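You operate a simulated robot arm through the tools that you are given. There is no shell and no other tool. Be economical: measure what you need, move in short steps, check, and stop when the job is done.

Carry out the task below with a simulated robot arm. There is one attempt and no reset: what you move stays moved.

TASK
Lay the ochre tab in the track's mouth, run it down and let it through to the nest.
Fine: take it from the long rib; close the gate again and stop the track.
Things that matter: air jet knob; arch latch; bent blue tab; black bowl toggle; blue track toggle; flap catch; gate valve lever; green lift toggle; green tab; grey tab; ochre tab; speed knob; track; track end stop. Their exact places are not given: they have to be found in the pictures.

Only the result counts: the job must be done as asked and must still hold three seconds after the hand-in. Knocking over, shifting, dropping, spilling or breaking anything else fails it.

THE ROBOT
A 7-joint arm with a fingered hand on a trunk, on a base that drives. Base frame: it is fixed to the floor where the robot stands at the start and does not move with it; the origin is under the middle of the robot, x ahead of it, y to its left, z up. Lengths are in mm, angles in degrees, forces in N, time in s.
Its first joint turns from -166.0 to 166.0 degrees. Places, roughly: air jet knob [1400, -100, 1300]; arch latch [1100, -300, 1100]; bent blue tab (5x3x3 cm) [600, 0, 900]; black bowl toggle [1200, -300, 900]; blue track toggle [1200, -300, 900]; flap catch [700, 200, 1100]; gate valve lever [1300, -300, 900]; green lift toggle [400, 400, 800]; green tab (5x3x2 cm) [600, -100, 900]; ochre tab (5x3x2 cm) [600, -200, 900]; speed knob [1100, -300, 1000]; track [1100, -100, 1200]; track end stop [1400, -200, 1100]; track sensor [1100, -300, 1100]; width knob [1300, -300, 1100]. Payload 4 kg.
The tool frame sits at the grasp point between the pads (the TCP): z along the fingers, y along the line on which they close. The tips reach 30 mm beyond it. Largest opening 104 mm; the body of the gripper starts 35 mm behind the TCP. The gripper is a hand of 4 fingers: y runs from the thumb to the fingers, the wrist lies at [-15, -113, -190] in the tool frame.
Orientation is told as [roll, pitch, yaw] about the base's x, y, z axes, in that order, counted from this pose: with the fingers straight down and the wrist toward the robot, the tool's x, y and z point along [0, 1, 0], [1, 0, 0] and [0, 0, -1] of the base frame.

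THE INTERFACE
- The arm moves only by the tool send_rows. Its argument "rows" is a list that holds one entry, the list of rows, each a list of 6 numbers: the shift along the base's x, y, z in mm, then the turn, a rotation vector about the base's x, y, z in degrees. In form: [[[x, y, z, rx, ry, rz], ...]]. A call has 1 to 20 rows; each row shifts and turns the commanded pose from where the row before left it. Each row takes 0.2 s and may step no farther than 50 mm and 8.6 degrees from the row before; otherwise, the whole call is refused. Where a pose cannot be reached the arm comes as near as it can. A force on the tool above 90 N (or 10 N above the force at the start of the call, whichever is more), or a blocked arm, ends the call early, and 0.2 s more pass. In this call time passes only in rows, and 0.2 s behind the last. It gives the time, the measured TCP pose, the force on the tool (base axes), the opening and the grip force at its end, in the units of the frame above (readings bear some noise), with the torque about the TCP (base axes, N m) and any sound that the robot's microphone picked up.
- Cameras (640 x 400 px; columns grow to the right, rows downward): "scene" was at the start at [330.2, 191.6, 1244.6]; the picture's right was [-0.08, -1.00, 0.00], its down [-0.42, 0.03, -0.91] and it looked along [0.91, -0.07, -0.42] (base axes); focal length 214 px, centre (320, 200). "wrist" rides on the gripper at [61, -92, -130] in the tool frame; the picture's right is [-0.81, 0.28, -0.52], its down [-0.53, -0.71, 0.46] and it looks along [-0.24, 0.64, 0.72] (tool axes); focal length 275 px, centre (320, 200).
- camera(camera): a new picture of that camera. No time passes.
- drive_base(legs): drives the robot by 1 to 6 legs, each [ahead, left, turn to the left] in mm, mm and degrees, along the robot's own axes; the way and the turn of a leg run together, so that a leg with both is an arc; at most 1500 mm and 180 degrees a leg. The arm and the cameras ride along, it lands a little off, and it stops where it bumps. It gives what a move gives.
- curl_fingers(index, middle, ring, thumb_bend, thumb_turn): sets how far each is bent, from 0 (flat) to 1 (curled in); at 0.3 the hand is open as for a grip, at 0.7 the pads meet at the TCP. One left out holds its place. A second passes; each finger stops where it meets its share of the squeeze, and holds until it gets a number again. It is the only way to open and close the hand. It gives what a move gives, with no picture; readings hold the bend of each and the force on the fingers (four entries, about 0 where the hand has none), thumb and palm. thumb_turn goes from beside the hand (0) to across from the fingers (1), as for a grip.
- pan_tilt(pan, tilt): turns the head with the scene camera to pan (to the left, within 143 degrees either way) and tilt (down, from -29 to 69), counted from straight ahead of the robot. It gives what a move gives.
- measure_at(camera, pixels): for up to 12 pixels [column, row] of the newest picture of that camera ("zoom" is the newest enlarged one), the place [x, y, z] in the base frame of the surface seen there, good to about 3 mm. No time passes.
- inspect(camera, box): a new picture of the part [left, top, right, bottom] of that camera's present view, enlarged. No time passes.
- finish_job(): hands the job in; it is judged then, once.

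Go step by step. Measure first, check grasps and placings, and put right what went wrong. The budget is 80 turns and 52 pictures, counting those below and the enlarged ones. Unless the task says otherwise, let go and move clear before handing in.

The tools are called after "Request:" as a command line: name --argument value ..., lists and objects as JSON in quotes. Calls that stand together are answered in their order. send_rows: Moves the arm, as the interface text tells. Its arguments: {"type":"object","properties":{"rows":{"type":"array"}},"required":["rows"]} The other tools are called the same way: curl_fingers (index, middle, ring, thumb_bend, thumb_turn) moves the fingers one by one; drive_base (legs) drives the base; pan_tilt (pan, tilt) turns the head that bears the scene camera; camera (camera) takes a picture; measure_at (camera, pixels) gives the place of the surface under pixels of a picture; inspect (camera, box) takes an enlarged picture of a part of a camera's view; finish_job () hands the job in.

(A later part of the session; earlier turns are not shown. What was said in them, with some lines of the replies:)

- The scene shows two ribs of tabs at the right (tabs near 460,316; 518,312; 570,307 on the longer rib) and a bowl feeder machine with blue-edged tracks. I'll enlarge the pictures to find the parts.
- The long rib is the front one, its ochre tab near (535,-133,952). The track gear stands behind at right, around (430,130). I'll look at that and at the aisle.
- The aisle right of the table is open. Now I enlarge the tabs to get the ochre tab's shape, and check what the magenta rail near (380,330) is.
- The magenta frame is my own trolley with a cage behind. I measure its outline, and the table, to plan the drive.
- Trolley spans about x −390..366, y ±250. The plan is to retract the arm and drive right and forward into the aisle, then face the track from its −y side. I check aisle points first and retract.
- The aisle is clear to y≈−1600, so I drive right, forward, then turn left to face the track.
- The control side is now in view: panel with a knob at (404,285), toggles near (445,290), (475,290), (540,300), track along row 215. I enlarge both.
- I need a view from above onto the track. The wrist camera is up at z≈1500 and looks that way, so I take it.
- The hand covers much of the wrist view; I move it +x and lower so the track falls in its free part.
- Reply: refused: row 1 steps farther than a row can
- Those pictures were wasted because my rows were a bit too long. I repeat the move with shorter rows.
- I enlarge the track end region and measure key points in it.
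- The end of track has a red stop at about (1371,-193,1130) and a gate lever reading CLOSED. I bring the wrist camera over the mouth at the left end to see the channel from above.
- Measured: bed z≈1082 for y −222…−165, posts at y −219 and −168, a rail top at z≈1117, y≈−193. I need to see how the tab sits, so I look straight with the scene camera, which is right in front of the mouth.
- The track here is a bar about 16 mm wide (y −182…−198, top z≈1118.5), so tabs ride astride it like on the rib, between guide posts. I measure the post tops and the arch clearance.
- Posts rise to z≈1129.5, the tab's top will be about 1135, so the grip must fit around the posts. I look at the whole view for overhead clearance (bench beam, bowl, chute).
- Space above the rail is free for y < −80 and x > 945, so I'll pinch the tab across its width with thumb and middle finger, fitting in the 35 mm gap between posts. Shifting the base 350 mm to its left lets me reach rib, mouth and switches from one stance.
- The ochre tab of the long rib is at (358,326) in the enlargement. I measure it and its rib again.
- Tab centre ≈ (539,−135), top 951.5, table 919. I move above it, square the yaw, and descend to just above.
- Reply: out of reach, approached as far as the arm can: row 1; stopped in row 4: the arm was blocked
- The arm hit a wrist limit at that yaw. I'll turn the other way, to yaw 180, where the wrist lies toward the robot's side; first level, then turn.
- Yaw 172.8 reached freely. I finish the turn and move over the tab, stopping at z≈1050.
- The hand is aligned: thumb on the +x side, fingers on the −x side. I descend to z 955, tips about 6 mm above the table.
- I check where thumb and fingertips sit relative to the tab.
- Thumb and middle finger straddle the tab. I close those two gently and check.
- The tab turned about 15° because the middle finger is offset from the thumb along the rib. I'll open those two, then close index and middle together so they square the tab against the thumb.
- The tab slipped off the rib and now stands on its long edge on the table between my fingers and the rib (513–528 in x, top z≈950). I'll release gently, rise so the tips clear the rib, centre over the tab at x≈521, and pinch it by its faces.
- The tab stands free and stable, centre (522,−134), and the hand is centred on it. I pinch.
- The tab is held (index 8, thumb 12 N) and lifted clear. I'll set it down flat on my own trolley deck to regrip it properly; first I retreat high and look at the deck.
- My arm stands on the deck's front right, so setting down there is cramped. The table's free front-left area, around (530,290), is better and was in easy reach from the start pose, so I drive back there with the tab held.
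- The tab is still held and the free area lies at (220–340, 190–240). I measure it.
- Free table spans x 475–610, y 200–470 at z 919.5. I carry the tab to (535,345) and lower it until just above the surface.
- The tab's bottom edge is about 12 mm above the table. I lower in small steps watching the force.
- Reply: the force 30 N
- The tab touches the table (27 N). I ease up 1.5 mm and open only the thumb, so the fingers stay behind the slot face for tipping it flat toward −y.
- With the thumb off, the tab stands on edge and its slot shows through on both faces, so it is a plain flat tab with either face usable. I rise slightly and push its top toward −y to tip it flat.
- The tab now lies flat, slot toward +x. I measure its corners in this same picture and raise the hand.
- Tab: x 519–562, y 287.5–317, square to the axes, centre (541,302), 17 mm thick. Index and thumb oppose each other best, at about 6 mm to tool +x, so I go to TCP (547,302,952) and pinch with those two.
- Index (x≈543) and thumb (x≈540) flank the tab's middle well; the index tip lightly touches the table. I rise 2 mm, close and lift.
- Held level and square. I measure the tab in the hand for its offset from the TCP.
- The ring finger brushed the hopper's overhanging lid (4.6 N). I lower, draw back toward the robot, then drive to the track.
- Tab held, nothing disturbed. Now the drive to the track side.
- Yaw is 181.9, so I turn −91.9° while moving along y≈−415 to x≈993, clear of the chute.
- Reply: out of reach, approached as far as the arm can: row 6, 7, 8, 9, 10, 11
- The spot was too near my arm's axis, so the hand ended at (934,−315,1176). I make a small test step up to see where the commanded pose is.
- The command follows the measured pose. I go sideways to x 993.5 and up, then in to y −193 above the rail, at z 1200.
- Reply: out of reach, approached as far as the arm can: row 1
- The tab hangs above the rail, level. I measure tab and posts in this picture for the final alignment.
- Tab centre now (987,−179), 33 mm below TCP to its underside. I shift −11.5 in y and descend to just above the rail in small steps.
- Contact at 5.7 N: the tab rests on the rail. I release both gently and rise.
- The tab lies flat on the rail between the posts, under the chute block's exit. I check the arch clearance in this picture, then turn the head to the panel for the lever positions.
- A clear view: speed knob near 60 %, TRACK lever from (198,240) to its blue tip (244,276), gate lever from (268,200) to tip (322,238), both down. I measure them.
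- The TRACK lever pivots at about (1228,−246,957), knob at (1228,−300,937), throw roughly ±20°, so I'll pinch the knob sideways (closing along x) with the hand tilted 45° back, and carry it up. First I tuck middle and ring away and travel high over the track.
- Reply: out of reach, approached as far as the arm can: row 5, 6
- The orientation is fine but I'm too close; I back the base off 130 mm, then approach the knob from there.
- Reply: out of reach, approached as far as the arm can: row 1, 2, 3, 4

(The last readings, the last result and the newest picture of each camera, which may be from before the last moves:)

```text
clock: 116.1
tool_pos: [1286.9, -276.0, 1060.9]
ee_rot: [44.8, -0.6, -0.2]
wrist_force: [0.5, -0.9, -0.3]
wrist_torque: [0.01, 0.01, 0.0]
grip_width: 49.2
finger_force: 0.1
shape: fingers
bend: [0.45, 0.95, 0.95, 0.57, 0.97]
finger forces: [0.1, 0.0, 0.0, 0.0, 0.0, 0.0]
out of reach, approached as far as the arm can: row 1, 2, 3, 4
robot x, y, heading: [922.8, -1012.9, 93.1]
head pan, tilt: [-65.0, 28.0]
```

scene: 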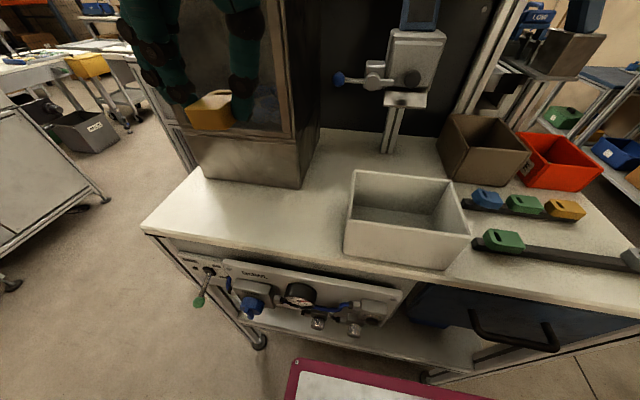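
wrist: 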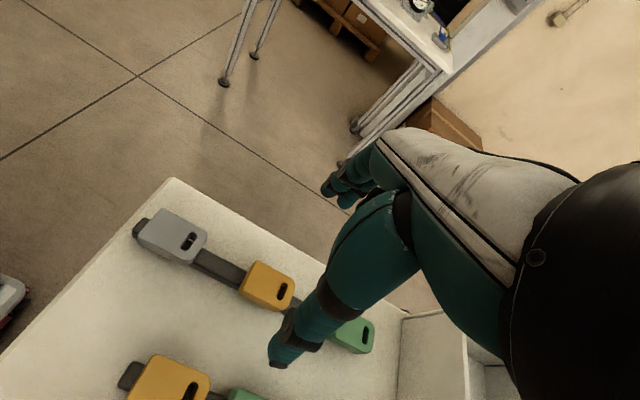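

That hand angle runs into a wrist limit. A more natural way is yaw 90 tilted forward: thumb under the lever and index over it, so the thumb can lift and the index press. I back out, straighten and turn.

Request:
send_rows --rows '[[[0, -25, 25, 0, 0, 0], [0, -25, 25, 0, 0, 0], [0, -25, 25, -7.5, 0, 0], [0, -25, 25, -7.5, 0, 0], [0, -10, 20, -7.5, 0, 0], [0, 0, 0, -7.5, 0, 0], [0, 0, 0, -7.5, 0, 0], [0, 0, 0, -7.3, 0, 0], [-5, 0, 0, 0, 0, 8.2], [-5, 0, 0, 0, 0, 8.2], [-5, 0, 0, 0, 0, 8.2], [-5, 0, 0, 0, 0, 8.2], [-5, 0, 0, 0, 0, 8.2], [-5, 0, 0, 0, 0, 8.2], [-5, 0, 0, 0, 0, 8.2], [-5, 0, 0, 0, 0, 8.2], [-5, 0, 0, 0, 0, 8.2], [-5, 0, 0, 0, 0, 8.2], [0, 0, 0, 0, 0, 8.2]]]'

```text
clock: 120.1
tool_pos: [1237.8, -386.5, 1182.0]
ee_rot: [-0.1, -0.6, 90.9]
wrist_force: [0.1, 0.4, -0.7]
wrist_torque: [0.01, -0.01, 0.03]
grip_width: 49.0
finger_force: 0.0
shape: fingers
bend: [0.45, 0.95, 0.95, 0.57, 0.97]
finger forces: [0.0, 0.0, 0.0, 0.1, 0.1, 0.0]
robot x, y, heading: [926.5, -1006.2, 93.1]
head pan, tilt: [-65.0, 28.0]
```

Request:
send_rows --rows '[[[0, -6, -15, 7.5, 0, 0], [0, -6, -15, 7.5, 0, 0], [0, -6, -15, 7.5, 0, 0], [0, -6, -15, 7.5, 0, 0], [0, -6, -15, 7.5, 0, 0], [0, -6, -15, 7.5, 0, 0], [0, -6, -15, 7.5, 0, 0], [0, -6, -15, 7.5, 0, 0]]]'

```text
clock: 121.9
tool_pos: [1285.2, -417.3, 1077.1]
ee_rot: [-1.1, -60.6, 91.3]
wrist_force: [0.6, 0.3, 0.9]
wrist_torque: [-0.01, -0.02, -0.02]
grip_width: 49.4
finger_force: 0.0
shape: fingers
bend: [0.45, 0.95, 0.95, 0.57, 0.97]
finger forces: [0.1, 0.0, 0.0, 0.1, 0.0, 0.0]
out of reach, approached as far as the arm can: row 6, 7, 8
robot x, y, heading: [924.2, -1012.7, 93.0]
head pan, tilt: [-65.0, 28.0]
```

Tilted 60° now. I move toward the pre-pose in front of the TRACK knob.

Request:
send_rows --rows '[[[-17, 25, -10, 0, 0, 0], [-17, 25, -10, 0, 0, 0], [-17, 15, -20, 0, 0, 0], [0, 0, -25, 0, 0, 0], [0, 0, -25, 0, 0, 0]]]'

```text
clock: 123.1
tool_pos: [1248.1, -335.9, 982.4]
ee_rot: [-0.8, -60.2, 91.7]
wrist_force: [0.3, -0.8, -0.6]
wrist_torque: [-0.01, -0.01, -0.01]
grip_width: 49.0
finger_force: 0.0
shape: fingers
bend: [0.45, 0.95, 0.95, 0.57, 0.97]
finger forces: [0.0, 0.1, 0.0, 0.0, 0.0, 0.0]
out of reach, approached as far as the arm can: row 1, 2, 3
robot x, y, heading: [923.5, -1008.8, 93.3]
head pan, tilt: [-65.0, 28.0]
```

Request:
send_rows --rows '[[[-14, 0, 0, 0, 0, 0], [0, -8, -14, 0, 0, 0]]]'

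Request:
pan_tilt --pan -58 --tilt 28

```text
clock: 123.7
tool_pos: [1236.3, -332.5, 961.5]
ee_rot: [-0.5, -60.0, 92.2]
wrist_force: [-0.9, 0.0, 0.4]
wrist_torque: [-0.01, -0.01, -0.02]
grip_width: 49.2
finger_force: 0.0
shape: fingers
bend: [0.45, 0.95, 0.95, 0.57, 0.97]
finger forces: [0.0, 0.0, 0.0, 0.1, 0.0, 0.1]
out of reach, approached as far as the arm can: row 1
robot x, y, heading: [922.5, -1008.9, 92.9]
head pan, tilt: [-65.0, 28.0]
```

```text
clock: 124.4
tool_pos: [1236.5, -334.5, 962.0]
ee_rot: [-0.5, -59.8, 92.2]
wrist_force: [-0.4, -0.9, -0.3]
wrist_torque: [-0.01, -0.01, -0.03]
grip_width: 49.3
finger_force: 0.0
shape: fingers
bend: [0.45, 0.95, 0.95, 0.57, 0.97]
finger forces: [0.1, 0.0, 0.1, 0.0, 0.0, 0.1]
robot x, y, heading: [925.7, -1010.5, 93.0]
head pan, tilt: [-58.0, 28.0]
```

I'm at the edge of reach again, so I back the base off 90 mm and extend the arm back to the knob.

Request:
drive_base --legs '[[-90, 0, 0]]'

Request:
send_rows --rows '[[[0, 30, 0, 0, 0, 0], [0, 30, 0, 0, 0, 0], [0, 15, 0, 0, 0, 0]]]'

```text
clock: 125.5
tool_pos: [1243.9, -425.6, 962.7]
ee_rot: [-0.5, -59.8, 92.2]
wrist_force: [-0.4, 0.0, -0.6]
wrist_torque: [-0.02, 0.0, 0.0]
grip_width: 49.2
finger_force: 0.2
shape: fingers
bend: [0.45, 0.95, 0.95, 0.57, 0.97]
finger forces: [0.1, 0.0, 0.0, 0.1, 0.1, 0.1]
robot x, y, heading: [931.1, -1101.7, 92.9]
head pan, tilt: [-58.0, 28.0]
```

```text
clock: 126.3
tool_pos: [1249.9, -362.4, 980.2]
ee_rot: [-1.3, -60.1, 93.1]
wrist_force: [0.1, 0.3, 0.0]
wrist_torque: [0.0, 0.02, 0.02]
grip_width: 49.2
finger_force: 0.0
shape: fingers
bend: [0.45, 0.95, 0.95, 0.57, 0.98]
finger forces: [0.1, 0.0, 0.1, 0.1, 0.0, 0.0]
out of reach, approached as far as the arm can: row 1, 2, 3
robot x, y, heading: [924.6, -1106.6, 92.9]
head pan, tilt: [-58.0, 28.0]
```

The limit comes from reaching off to the side, so I'll put the arm straight in front of the lever: raise the hand, swing it left in front of the arm, then shift the base right.

Request:
send_rows --rows '[[[0, -20, 35, 0, 0, 0], [0, -10, 40, 0, 0, 0], [0, 0, 40, 0, 0, 0], [0, 0, 40, 0, 0, 0], [-40, 0, 0, 0, 0, 0], [-40, 0, 0, 0, 0, 0], [-40, 0, 0, 0, 0, 0], [-40, 0, 0, 0, 0, 0], [-40, 0, 0, 0, 0, 0], [-40, 0, 0, 0, 0, 0]]]'

```text
clock: 128.5
tool_pos: [1048.4, -326.7, 1164.8]
ee_rot: [-1.1, -60.4, 92.6]
wrist_force: [-0.5, -0.4, 0.0]
wrist_torque: [0.0, 0.0, 0.01]
grip_width: 49.5
finger_force: 0.1
shape: fingers
bend: [0.45, 0.95, 0.95, 0.57, 0.98]
finger forces: [0.1, 0.0, 0.0, 0.0, 0.1, 0.0]
out of reach, approached as far as the arm can: row 6, 7, 8, 9, 10
robot x, y, heading: [929.0, -1104.9, 92.7]
head pan, tilt: [-58.0, 28.0]
```

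I back 50 mm away from the latch ball, then shift right 200 mm so the arm faces the lever.

Request:
drive_base --legs '[[-50, 0, 0], [0, -200, 0]]'

Request:
send_rows --rows '[[[0, 0, -40, 0, 0, 0], [0, 0, -40, 0, 0, 0], [0, 0, -40, 0, 0, 0], [0, 0, -40, 0, 0, 0]]]'

```text
clock: 130.6
tool_pos: [1249.9, -366.5, 1163.6]
ee_rot: [-1.4, -60.4, 92.6]
wrist_force: [0.3, -0.2, -0.7]
wrist_torque: [0.0, -0.03, 0.0]
grip_width: 49.6
finger_force: 0.1
shape: fingers
bend: [0.45, 0.95, 0.95, 0.57, 0.98]
finger forces: [0.1, 0.0, 0.0, 0.0, 0.1, 0.1]
robot x, y, heading: [1131.7, -1140.5, 92.9]
head pan, tilt: [-58.0, 28.0]
```

```text
clock: 131.6
tool_pos: [1307.4, -360.5, 1083.1]
ee_rot: [-1.4, -59.6, 93.4]
wrist_force: [0.2, -0.1, 0.3]
wrist_torque: [0.02, -0.01, -0.04]
grip_width: 49.3
finger_force: 0.0
shape: fingers
bend: [0.45, 0.95, 0.95, 0.57, 0.97]
finger forces: [0.1, 0.1, 0.1, 0.1, 0.1, 0.0]
out of reach, approached as far as the arm can: row 1, 2, 3, 4
robot x, y, heading: [1129.8, -1142.9, 93.0]
head pan, tilt: [-58.0, 28.0]
```

Low down the wrist needs more radius from the arm's axis, so the arm should stand further left of the levers. I raise the hand and swing it out to the right, then shift the base left and forward.

Request:
send_rows --rows '[[[0, 0, 42, 0, 0, 0], [0, 0, 42, 0, 0, 0], [0, 0, 42, 0, 0, 0], [0, 0, 40, 0, 0, 0], [33, -26, 0, 0, 0, 0], [33, -26, 0, 0, 0, 0], [33, -26, 0, 0, 0, 0], [33, -26, 0, 0, 0, 0], [33, -26, 0, 0, 0, 0], [33, -26, 0, 0, 0, 0], [33, -26, 0, 0, 0, 0], [33, -26, 0, 0, 0, 0], [33, -26, 0, 0, 0, 0], [33, -26, 0, 0, 0, 0]]]'

```text
clock: 134.6
tool_pos: [1633.3, -623.6, 1249.7]
ee_rot: [-1.3, -60.4, 92.6]
wrist_force: [0.2, 1.0, -0.1]
wrist_torque: [0.0, 0.02, 0.01]
grip_width: 49.2
finger_force: 0.0
shape: fingers
bend: [0.45, 0.95, 0.95, 0.57, 0.97]
finger forces: [0.0, 0.0, 0.0, 0.0, 0.0, 0.1]
robot x, y, heading: [1131.2, -1142.4, 92.9]
head pan, tilt: [-58.0, 28.0]
```

Request:
drive_base --legs '[[0, 400, 0], [230, 0, 0]]'

Request:
send_rows --rows '[[[0, 0, -40, 0, 0, 0], [0, 0, -40, 0, 0, 0], [0, 0, -40, 0, 0, 0], [0, 0, -40, 0, 0, 0], [0, 0, -40, 0, 0, 0], [0, 0, -40, 0, 0, 0]]]'

```text
clock: 138.4
tool_pos: [1225.5, -414.5, 1250.0]
ee_rot: [-1.3, -60.4, 92.5]
wrist_force: [-0.7, 0.0, -0.6]
wrist_torque: [0.01, 0.0, -0.01]
grip_width: 49.5
finger_force: 0.0
shape: fingers
bend: [0.45, 0.95, 0.95, 0.57, 0.97]
finger forces: [0.0, 0.1, 0.0, 0.0, 0.0, 0.1]
robot x, y, heading: [722.0, -928.5, 92.6]
head pan, tilt: [-58.0, 28.0]
```

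```text
clock: 139.8
tool_pos: [1223.4, -401.4, 1011.0]
ee_rot: [-5.0, -57.3, 97.1]
wrist_force: [-1.0, -0.2, -0.7]
wrist_torque: [0.0, -0.02, -0.02]
grip_width: 49.6
finger_force: 0.0
shape: fingers
bend: [0.45, 0.95, 0.95, 0.57, 0.97]
finger forces: [0.0, 0.0, 0.0, 0.1, 0.1, 0.0]
robot x, y, heading: [720.8, -933.2, 92.7]
head pan, tilt: [-58.0, 28.0]
```

It descends well here. I move to the pre-pose just in front of the knob.

Request:
send_rows --rows '[[[5, 28, -10, 0, 0, 0], [6, 25, -15, 0, 0, 0], [0, 5, -15, 0, 0, 0]]]'

Request:
pan_tilt --pan -66 --tilt 26

```text
clock: 140.7
tool_pos: [1235.2, -366.4, 978.2]
ee_rot: [-4.6, -59.0, 95.3]
wrist_force: [0.2, -0.9, 0.2]
wrist_torque: [0.01, 0.01, 0.0]
grip_width: 49.4
finger_force: 0.1
shape: fingers
bend: [0.45, 0.95, 0.95, 0.57, 0.97]
finger forces: [0.0, 0.0, 0.0, 0.0, 0.0, 0.0]
robot x, y, heading: [716.3, -930.9, 92.7]
head pan, tilt: [-58.0, 28.0]
```

```text
clock: 141.3
tool_pos: [1234.5, -364.7, 978.2]
ee_rot: [-4.6, -59.1, 95.4]
wrist_force: [-0.4, 0.0, 0.4]
wrist_torque: [0.0, 0.0, -0.03]
grip_width: 49.6
finger_force: 0.1
shape: fingers
bend: [0.45, 0.95, 0.95, 0.57, 0.97]
finger forces: [0.0, 0.0, 0.1, 0.0, 0.0, 0.0]
robot x, y, heading: [721.4, -932.5, 92.5]
head pan, tilt: [-66.0, 26.0]
```

I take one close picture to check fingers against the knob.

Request:
inspect --camera "scene" --box '[275, 135, 403, 215]'

```text
5.00 times, centred on (339, 175) of scene
```

zoom: 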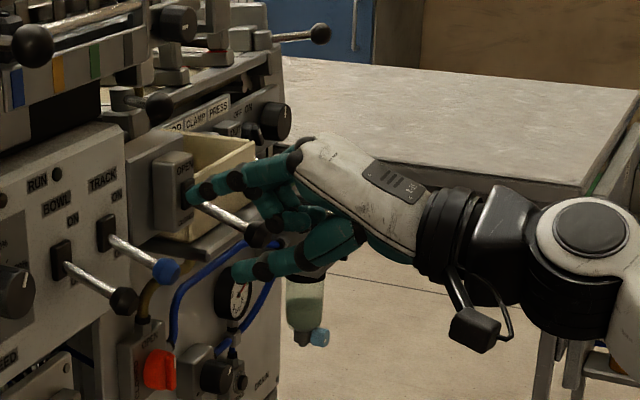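

Request:
measure_at --camera "zoom" --pixels '[[188, 197], [205, 187], [240, 180], [236, 273], [260, 270], [290, 262], [166, 270], [173, 272], [108, 235], [256, 236], [187, 195], [290, 220]]'

```text
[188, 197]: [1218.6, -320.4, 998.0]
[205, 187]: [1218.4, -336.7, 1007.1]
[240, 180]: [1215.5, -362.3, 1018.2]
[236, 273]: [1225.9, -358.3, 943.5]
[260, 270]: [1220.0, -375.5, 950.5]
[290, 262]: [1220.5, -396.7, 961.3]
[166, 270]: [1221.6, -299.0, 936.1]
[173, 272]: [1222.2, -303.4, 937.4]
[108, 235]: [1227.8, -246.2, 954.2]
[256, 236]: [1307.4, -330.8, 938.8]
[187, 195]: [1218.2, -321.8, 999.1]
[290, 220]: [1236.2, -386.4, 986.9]
```

The view shows the index tip at (1219,−320,998) and thumb tip at (1226,−358,943) versus the knob at (1228,−300,937). I'll fold the index away, lower the thumb below the knob level, slide it under, then lift.

Request:
curl_fingers --index 0.95

Request:
send_rows --rows '[[[-3, 0, -15, 0, 0, 0], [0, 0, -15, 0, 0, 0], [0, 0, 0, 0, 0, 0]]]'

```text
clock: 142.3
tool_pos: [1235.9, -363.6, 976.7]
ee_rot: [-4.6, -59.0, 95.2]
wrist_force: [-0.7, -0.2, 0.3]
wrist_torque: [-0.01, 0.03, -0.03]
grip_width: 42.0
finger_force: 0.2
shape: fingers
bend: [0.95, 0.95, 0.95, 0.57, 0.97]
finger forces: [0.0, 0.0, 0.0, 0.1, 0.0, 0.0]
robot x, y, heading: [721.9, -932.6, 92.7]
head pan, tilt: [-66.0, 26.0]
```

```text
clock: 143.1
tool_pos: [1238.1, -360.8, 945.5]
ee_rot: [-7.1, -56.4, 98.1]
wrist_force: [-0.2, -0.1, -0.3]
wrist_torque: [0.0, -0.04, 0.02]
grip_width: 42.0
finger_force: 0.0
shape: fingers
bend: [0.95, 0.95, 0.95, 0.57, 0.97]
finger forces: [0.1, 0.1, 0.1, 0.1, 0.1, 0.0]
robot x, y, heading: [720.3, -929.5, 92.6]
head pan, tilt: [-66.0, 26.0]
```

Request:
send_rows --rows '[[[-6, 15, 0, 0, 0, 0], [0, 15, 0, 0, 0, 0], [0, 15, 0, 0, 0, 0], [0, 12, 0, 0, 0, 0]]]'

```text
clock: 144.1
tool_pos: [1228.2, -302.7, 944.2]
ee_rot: [-2.3, -60.3, 93.4]
wrist_force: [-0.5, 0.3, 0.4]
wrist_torque: [-0.04, 0.04, -0.01]
grip_width: 42.2
finger_force: 0.1
shape: fingers
bend: [0.95, 0.95, 0.95, 0.57, 0.97]
finger forces: [0.0, 0.0, 0.1, 0.1, 0.0, 0.0]
robot x, y, heading: [722.4, -931.0, 92.7]
head pan, tilt: [-66.0, 26.0]
```

No contact yet, thumb under the knob. I lift in small steps.

Request:
send_rows --rows '[[[0, 0, 8, 0, 0, 0], [0, 0, 8, 0, 0, 0], [0, 0, 8, 0, 0, 0], [0, 0, 8, 0, 0, 0]]]'

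```text
clock: 145.1
tool_pos: [1227.1, -299.6, 970.5]
ee_rot: [-1.2, -60.4, 92.4]
wrist_force: [-2.1, -4.7, -2.7]
wrist_torque: [-0.18, 0.03, 0.03]
grip_width: 43.9
finger_force: 1.8
shape: fingers
bend: [0.95, 0.95, 0.95, 0.54, 0.96]
finger forces: [0.1, 0.0, 0.0, 0.1, 4.2, 0.0]
robot x, y, heading: [722.7, -932.0, 92.9]
head pan, tilt: [-66.0, 26.0]
```

Thumb now bears 4 N on the lever. I keep lifting.

Request:
send_rows --rows '[[[0, 0, 8, 0, 0, 0], [0, 0, 8, 0, 0, 0], [0, 0, 8, 0, 0, 0]]]'

```text
clock: 145.9
tool_pos: [1227.4, -299.4, 995.0]
ee_rot: [-1.2, -60.3, 92.6]
wrist_force: [-0.6, 1.7, -2.7]
wrist_torque: [0.05, 0.0, 0.05]
grip_width: 42.5
finger_force: 1.9
shape: fingers
bend: [0.95, 0.95, 0.95, 0.55, 0.97]
finger forces: [0.0, 0.1, 0.0, 0.0, 2.1, 0.0]
robot x, y, heading: [720.8, -929.5, 92.6]
head pan, tilt: [-66.0, 26.0]
```

Request:
send_rows --rows '[[[0, 0, 6, 0, 0, 0], [0, 0, 6, 0, 0, 0], [0, 0, 0, 0, 0, 0]]]'

```text
clock: 146.7
tool_pos: [1227.7, -299.0, 1007.1]
ee_rot: [-1.1, -60.4, 92.6]
wrist_force: [-3.0, -0.7, -10.6]
wrist_torque: [0.02, 0.05, -0.03]
grip_width: 46.1
finger_force: 4.1
shape: fingers
bend: [0.95, 0.95, 0.95, 0.5, 0.96]
finger forces: [0.0, 0.0, 0.0, 0.1, 8.4, 0.1]
robot x, y, heading: [720.2, -932.6, 92.7]
head pan, tilt: [-66.0, 26.0]
5 turns are left
```

The TRACK lever has reached its upper stop (10 N). I have few turns left, so in one go I slip out, slide the thumb under the gate lever, lift it, and let the tab run while waiting.

Request:
send_rows --rows '[[[0, 0, -10, 0, 0, 0], [0, 0, -10, 0, 0, 0], [0, -19, 0, 0, 0, 0], [0, -19, 0, 0, 0, 0], [0, -19, 0, 0, 0, 0], [0, -19, 0, 0, 0, 0], [43, 0, 0, 0, 0, 0], [43, 0, 0, 0, 0, 0], [0, 0, -20, 0, 0, 0], [0, 0, -20, 0, 0, 0], [0, 19, 0, 0, 0, 0], [0, 19, 0, 0, 0, 0], [0, 0, 0, 0, 0, 0]]]'

Request:
send_rows --rows '[[[0, 0, 8, 0, 0, 0], [0, 0, 8, 0, 0, 0], [0, 0, 8, 0, 0, 0], [0, 0, 8, 0, 0, 0], [0, 0, 8, 0, 0, 0], [0, 0, 8, 0, 0, 0], [0, 0, 8, 0, 0, 0], [0, 0, 8, 0, 0, 0], [0, 0, 8, 0, 0, 0], [0, 0, 0, 0, 0, 0]]]'

Request:
send_rows --rows '[[[0, 0, 0, 0, 0, 0], [0, 0, 0, 0, 0, 0], [0, 0, 0, 0, 0, 0], [0, 0, 0, 0, 0, 0], [0, 0, 0, 0, 0, 0], [0, 0, 0, 0, 0, 0], [0, 0, 0, 0, 0, 0], [0, 0, 0, 0, 0, 0], [0, 0, 0, 0, 0, 0], [0, 0, 0, 0, 0, 0], [0, 0, 0, 0, 0, 0], [0, 0, 0, 0, 0, 0], [0, 0, 0, 0, 0, 0], [0, 0, 0, 0, 0, 0], [0, 0, 0, 0, 0, 0], [0, 0, 0, 0, 0, 0], [0, 0, 0, 0, 0, 0], [0, 0, 0, 0, 0, 0], [0, 0, 0, 0, 0, 0], [0, 0, 0, 0, 0, 0]]]'

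Request:
measure_at --camera "zoom" --pixels '[[155, 105], [165, 108], [178, 22], [120, 97], [188, 165], [34, 45]]'

Request:
inspect --camera "scene" --box '[255, 110, 399, 200]'

```text
clock: 149.5
tool_pos: [1315.6, -338.1, 946.0]
ee_rot: [-1.1, -60.4, 92.4]
wrist_force: [0.7, 0.7, 0.7]
wrist_torque: [-0.01, 0.0, 0.01]
grip_width: 42.1
finger_force: 0.1
shape: fingers
bend: [0.95, 0.95, 0.95, 0.57, 0.97]
finger forces: [0.0, 0.0, 0.0, 0.1, 0.0, 0.0]
robot x, y, heading: [721.6, -934.0, 92.7]
head pan, tilt: [-66.0, 26.0]
```

```text
clock: 151.7
tool_pos: [1315.3, -337.5, 1019.2]
ee_rot: [-1.2, -60.5, 92.5]
wrist_force: [-2.7, -1.4, -7.3]
wrist_torque: [-0.08, 0.08, 0.03]
grip_width: 44.9
finger_force: 3.0
shape: fingers
bend: [0.95, 0.95, 0.95, 0.51, 0.96]
finger forces: [0.1, 0.0, 0.0, 0.1, 6.3, 0.0]
robot x, y, heading: [721.5, -930.7, 92.8]
head pan, tilt: [-66.0, 26.0]
```

```text
clock: 155.9
tool_pos: [1315.6, -336.8, 1019.2]
ee_rot: [-1.2, -60.5, 92.4]
wrist_force: [-3.4, -0.6, -6.9]
wrist_torque: [-0.07, 0.11, 0.03]
grip_width: 44.9
finger_force: 3.2
shape: fingers
bend: [0.95, 0.95, 0.95, 0.51, 0.96]
finger forces: [0.1, 0.1, 0.1, 0.1, 6.3, 0.1]
robot x, y, heading: [720.6, -927.1, 92.7]
head pan, tilt: [-66.0, 26.0]
```

```text
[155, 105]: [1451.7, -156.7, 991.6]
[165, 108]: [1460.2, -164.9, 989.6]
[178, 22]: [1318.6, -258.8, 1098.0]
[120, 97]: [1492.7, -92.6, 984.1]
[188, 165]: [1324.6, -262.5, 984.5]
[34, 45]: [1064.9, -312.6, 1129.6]
```

```text
4.44 times, centred on (327, 155) of scene
4 turns are left
```

zoom: 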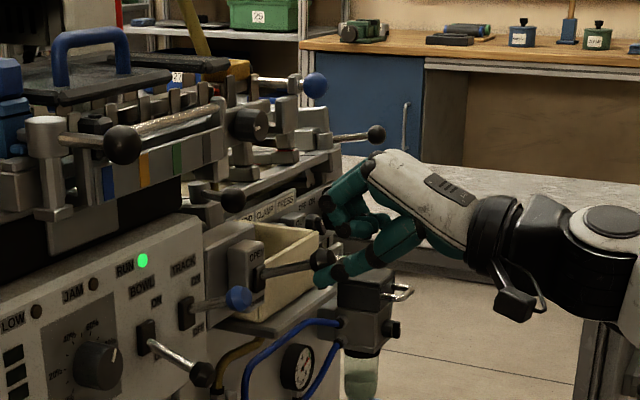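

RUN is lit green, no JAM, the gate lever is up. I wait long enough for the tab to run through, then come over the gate lever and press it down to close.

Request:
send_rows --rows '[[[0, 0, 0, 0, 0, 0], [0, 0, 0, 0, 0, 0], [0, 0, 0, 0, 0, 0], [0, 0, 0, 0, 0, 0], [0, 0, 0, 0, 0, 0], [0, 0, 0, 0, 0, 0], [0, 0, 0, 0, 0, 0], [0, 0, 0, 0, 0, 0], [0, 0, 0, 0, 0, 0], [0, 0, 0, 0, 0, 0], [0, 0, 0, 0, 0, 0], [0, 0, 0, 0, 0, 0], [0, 0, 0, 0, 0, 0], [0, 0, 0, 0, 0, 0], [0, 0, 0, 0, 0, 0], [0, 0, 0, 0, 0, 0], [0, 0, 0, 0, 0, 0], [0, 0, 0, 0, 0, 0], [0, 0, 0, 0, 0, 0], [0, 0, 0, 0, 0, 0]]]'

Request:
send_rows --rows '[[[0, 0, 0, 0, 0, 0], [0, 0, 0, 0, 0, 0], [0, 0, 0, 0, 0, 0], [0, 0, 0, 0, 0, 0], [0, 0, 0, 0, 0, 0], [0, 0, 0, 0, 0, 0], [0, 0, 0, 0, 0, 0], [0, 0, 0, 0, 0, 0], [0, 0, 0, 0, 0, 0], [0, 0, 0, 0, 0, 0], [0, 0, 0, 0, 0, 0], [0, 0, 0, 0, 0, 0], [0, 0, 0, 0, 0, 0], [0, 0, 0, 0, 0, 0], [0, 0, 0, 0, 0, 0], [0, 0, 0, 0, 0, 0], [0, 0, 0, 0, 0, 0], [0, 0, 0, 0, 0, 0], [0, 0, 0, 0, 0, 0], [0, 0, 0, 0, 0, 0]]]'

Request:
send_rows --rows '[[[0, 0, 0, 0, 0, 0], [0, 0, 0, 0, 0, 0], [0, 0, 0, 0, 0, 0], [0, 0, 0, 0, 0, 0], [0, 0, 0, 0, 0, 0], [0, 0, 0, 0, 0, 0], [0, 0, 0, 0, 0, 0], [0, 0, 0, 0, 0, 0], [0, 0, 0, 0, 0, 0], [0, 0, 0, 0, 0, 0], [0, 0, 0, 0, 0, 0], [0, 0, 0, 0, 0, 0], [0, 0, 0, 0, 0, 0], [0, 0, 0, 0, 0, 0], [0, 0, 0, 0, 0, 0], [0, 0, 0, 0, 0, 0], [0, 0, 0, 0, 0, 0], [0, 0, 0, 0, 0, 0], [0, 0, 0, 0, 0, 0], [0, 0, 0, 0, 0, 0]]]'

Request:
send_rows --rows '[[[0, 0, 0, 0, 0, 0], [0, 0, 0, 0, 0, 0], [0, 0, 0, 0, 0, 0], [0, 0, 0, 0, 0, 0], [0, 0, 0, 0, 0, 0], [0, 0, 0, 0, 0, 0], [0, 0, 0, 0, 0, 0], [0, 0, 0, 0, 0, 0], [0, 0, 0, 0, 0, 0], [0, 0, 0, 0, 0, 0], [0, 0, 0, 0, 0, 0], [0, 0, 0, 0, 0, 0], [0, 0, 0, 0, 0, 0], [0, 0, 0, 0, 0, 0], [0, 0, 0, 0, 0, 0], [0, 0, 0, 0, 0, 0], [0, 0, 0, 0, 0, 0], [0, 0, 0, 0, 0, 0], [0, 0, 0, 0, 0, 0], [0, 0, 0, 0, 0, 0]]]'

Request:
send_rows --rows '[[[0, 0, -12, 0, 0, 0], [0, -19, 0, 0, 0, 0], [0, -19, 0, 0, 0, 0], [0, -19, 0, 0, 0, 0], [0, 0, 28, 0, 0, 0], [0, 0, 27, 0, 0, 0], [0, 20, 0, 0, 0, 0], [0, 22, 0, 0, 0, 0], [0, 21, 0, 0, 0, 0], [0, 0, 0, 0, 0, 0]]]'

Request:
send_rows --rows '[[[0, 0, -8, 0, 0, 0], [0, 0, -8, 0, 0, 0], [0, 0, -8, 0, 0, 0], [0, 0, -8, 0, 0, 0], [0, 0, -8, 0, 0, 0], [0, 0, -8, 0, 0, 0], [0, 0, -8, 0, 0, 0], [0, 0, -8, 0, 0, 0], [0, 0, -8, 0, 0, 0], [0, 0, -8, 0, 0, 0]]]'

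```text
clock: 160.1
tool_pos: [1315.0, -337.5, 1018.0]
ee_rot: [-1.2, -60.4, 92.5]
wrist_force: [-3.1, 0.4, -7.1]
wrist_torque: [-0.02, 0.13, 0.01]
grip_width: 44.9
finger_force: 3.3
shape: fingers
bend: [0.95, 0.95, 0.95, 0.51, 0.96]
finger forces: [0.0, 0.0, 0.1, 0.0, 6.2, 0.0]
robot x, y, heading: [722.8, -932.3, 92.7]
head pan, tilt: [-66.0, 26.0]
```

```text
clock: 164.3
tool_pos: [1313.4, -336.5, 1019.4]
ee_rot: [-1.2, -60.4, 92.5]
wrist_force: [-2.7, -0.2, -7.7]
wrist_torque: [-0.05, 0.1, 0.04]
grip_width: 45.3
finger_force: 3.1
shape: fingers
bend: [0.95, 0.95, 0.95, 0.51, 0.96]
finger forces: [0.1, 0.0, 0.1, 0.0, 6.2, 0.1]
robot x, y, heading: [721.8, -930.8, 92.7]
head pan, tilt: [-66.0, 26.0]
```

```text
clock: 168.5
tool_pos: [1314.6, -338.4, 1018.4]
ee_rot: [-1.2, -60.3, 92.6]
wrist_force: [-2.9, -1.2, -7.1]
wrist_torque: [-0.06, 0.11, 0.02]
grip_width: 45.0
finger_force: 2.7
shape: fingers
bend: [0.95, 0.95, 0.95, 0.51, 0.96]
finger forces: [0.1, 0.1, 0.0, 0.0, 6.2, 0.0]
robot x, y, heading: [725.1, -933.6, 92.7]
head pan, tilt: [-66.0, 26.0]
```

```text
clock: 172.7
tool_pos: [1315.3, -337.3, 1019.4]
ee_rot: [-1.2, -60.4, 92.5]
wrist_force: [-3.4, -0.5, -6.9]
wrist_torque: [-0.05, 0.05, 0.03]
grip_width: 44.8
finger_force: 2.6
shape: fingers
bend: [0.95, 0.95, 0.95, 0.51, 0.96]
finger forces: [0.0, 0.1, 0.0, 0.0, 6.2, 0.0]
robot x, y, heading: [721.6, -929.1, 92.6]
head pan, tilt: [-66.0, 26.0]
```

```text
clock: 174.9
tool_pos: [1312.9, -330.8, 1062.6]
ee_rot: [-1.3, -60.3, 92.5]
wrist_force: [-0.7, 0.2, -0.2]
wrist_torque: [-0.03, -0.01, -0.01]
grip_width: 41.8
finger_force: 0.0
shape: fingers
bend: [0.95, 0.95, 0.95, 0.57, 0.97]
finger forces: [0.0, 0.0, 0.0, 0.0, 0.0, 0.0]
robot x, y, heading: [719.8, -934.0, 92.7]
head pan, tilt: [-66.0, 26.0]
```

```text
clock: 177.1
tool_pos: [1313.7, -331.3, 981.7]
ee_rot: [-1.3, -60.4, 92.5]
wrist_force: [-1.8, 0.9, 3.5]
wrist_torque: [0.06, 0.03, 0.01]
grip_width: 40.6
finger_force: 1.9
shape: fingers
bend: [0.95, 0.95, 0.95, 0.61, 0.97]
finger forces: [0.0, 0.0, 0.0, 0.1, 3.7, 0.1]
robot x, y, heading: [719.4, -931.6, 92.7]
head pan, tilt: [-66.0, 26.0]
3 turns are left
```

The gate lever is down with light contact (3.7 N); I press it a bit further to its stop, then go over to the TRACK lever and press that down the same way.

Request:
send_rows --rows '[[[0, 0, -6, 0, 0, 0], [0, 0, -6, 0, 0, 0], [0, 0, -3, 0, 0, 0]]]'

Request:
send_rows --rows '[[[0, 0, 15, 0, 0, 0], [0, -21, 0, 0, 0, 0], [0, -21, 0, 0, 0, 0], [0, -21, 0, 0, 0, 0], [0, 0, 35, 0, 0, 0], [0, 0, 34, 0, 0, 0], [-43, 0, 0, 0, 0, 0], [-43, 0, 0, 0, 0, 0], [0, 25, 0, 0, 0, 0], [0, 25, 0, 0, 0, 0], [0, 25, 0, 0, 0, 0], [0, 25, 0, 0, 0, 0], [0, 0, 0, 0, 0, 0]]]'

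Request:
send_rows --rows '[[[0, 0, -8, 0, 0, 0], [0, 0, -8, 0, 0, 0], [0, 0, -8, 0, 0, 0], [0, 0, -8, 0, 0, 0], [0, 0, -8, 0, 0, 0], [0, 0, -8, 0, 0, 0], [0, 0, -8, 0, 0, 0], [0, 0, -8, 0, 0, 0], [0, 0, -8, 0, 0, 0], [0, 0, -8, 0, 0, 0]]]'

Request:
send_rows --rows '[[[0, 0, -6, 0, 0, 0], [0, 0, -6, 0, 0, 0]]]'

```text
clock: 177.9
tool_pos: [1312.6, -331.7, 967.2]
ee_rot: [-1.3, -60.5, 92.6]
wrist_force: [-7.7, 0.4, 7.5]
wrist_torque: [0.05, 0.22, 0.04]
grip_width: 39.8
finger_force: 4.6
shape: fingers
bend: [0.95, 0.95, 0.95, 0.63, 0.95]
finger forces: [0.0, 0.0, 0.1, 0.1, 9.6, 0.0]
robot x, y, heading: [719.3, -929.8, 92.7]
head pan, tilt: [-66.0, 26.0]
```

```text
clock: 180.7
tool_pos: [1227.6, -294.0, 1051.8]
ee_rot: [-1.3, -60.4, 92.5]
wrist_force: [-0.5, -0.5, -0.2]
wrist_torque: [-0.05, 0.02, 0.0]
grip_width: 41.9
finger_force: 0.1
shape: fingers
bend: [0.95, 0.95, 0.95, 0.57, 0.97]
finger forces: [0.0, 0.0, 0.1, 0.1, 0.1, 0.0]
robot x, y, heading: [720.4, -932.1, 92.8]
head pan, tilt: [-66.0, 26.0]
```

```text
clock: 182.9
tool_pos: [1227.9, -294.1, 972.9]
ee_rot: [-1.4, -60.4, 92.7]
wrist_force: [-1.2, -2.6, 8.5]
wrist_torque: [0.07, 0.05, 0.06]
grip_width: 38.4
finger_force: 3.8
shape: fingers
bend: [0.95, 0.95, 0.95, 0.66, 0.98]
finger forces: [0.1, 0.0, 0.0, 0.0, 7.2, 0.0]
robot x, y, heading: [721.7, -927.8, 92.8]
head pan, tilt: [-66.0, 26.0]
```

```text
clock: 183.5
tool_pos: [1227.5, -293.8, 962.1]
ee_rot: [-1.3, -60.4, 92.7]
wrist_force: [-8.4, 0.3, 14.7]
wrist_torque: [0.0, 0.23, 0.04]
grip_width: 38.0
finger_force: 9.0
shape: fingers
bend: [0.95, 0.95, 0.95, 0.71, 0.95]
finger forces: [0.1, 0.0, 0.1, 0.0, 17.1, 0.1]
robot x, y, heading: [723.6, -929.7, 93.0]
head pan, tilt: [-66.0, 26.0]
2 turns are left
```

Both levers now sit against their lower stops (9.6 N and 17 N on the thumb). I draw the hand clear.

Request:
send_rows --rows '[[[0, 0, 14, 0, 0, 0], [0, -20, 0, 0, 0, 0], [0, -20, 0, 0, 0, 0], [0, -20, 0, 0, 0, 0], [0, -25, 0, 0, 0, 0], [0, -10, 30, 0, 0, 0], [0, 0, 30, 0, 0, 0]]]'

```text
clock: 185.1
tool_pos: [1229.9, -390.3, 1034.7]
ee_rot: [-1.1, -60.3, 92.3]
wrist_force: [0.6, 0.7, -0.3]
wrist_torque: [-0.02, 0.01, 0.0]
grip_width: 41.7
finger_force: 0.0
shape: fingers
bend: [0.95, 0.95, 0.95, 0.57, 0.97]
finger forces: [0.0, 0.0, 0.0, 0.0, 0.1, 0.0]
robot x, y, heading: [721.6, -929.6, 92.8]
head pan, tilt: [-66.0, 26.0]
1 turns are left
```

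The hand is clear, with no load on it, and both levers are down, so I hand in.

Request:
finish_job

```text
The job is handed in.
```

I handed the job in, but I couldn't confirm that the ochre tab reached the nest: I had no pictures left after opening the gate.

- **Tab:** I took it from the long rib, and it lay flat on the rail in the track's mouth when I last saw it there. While I was gripping it, it slipped off the rib onto the table, so I regripped it on the free part of the table.
- **Run:** After I switched the track on, its RUN light came on and the JAM light stayed off. I held the gate open for about 21 seconds with the track running.
- **Closing up:** I pressed the gate and track levers back down until the force rose as if they had reached their stops. I didn't see either of them in a picture afterwards.
- **Contact:** While lifting the tab, my ring finger brushed the hopper lid at about 5 N. The next picture showed nothing moved.
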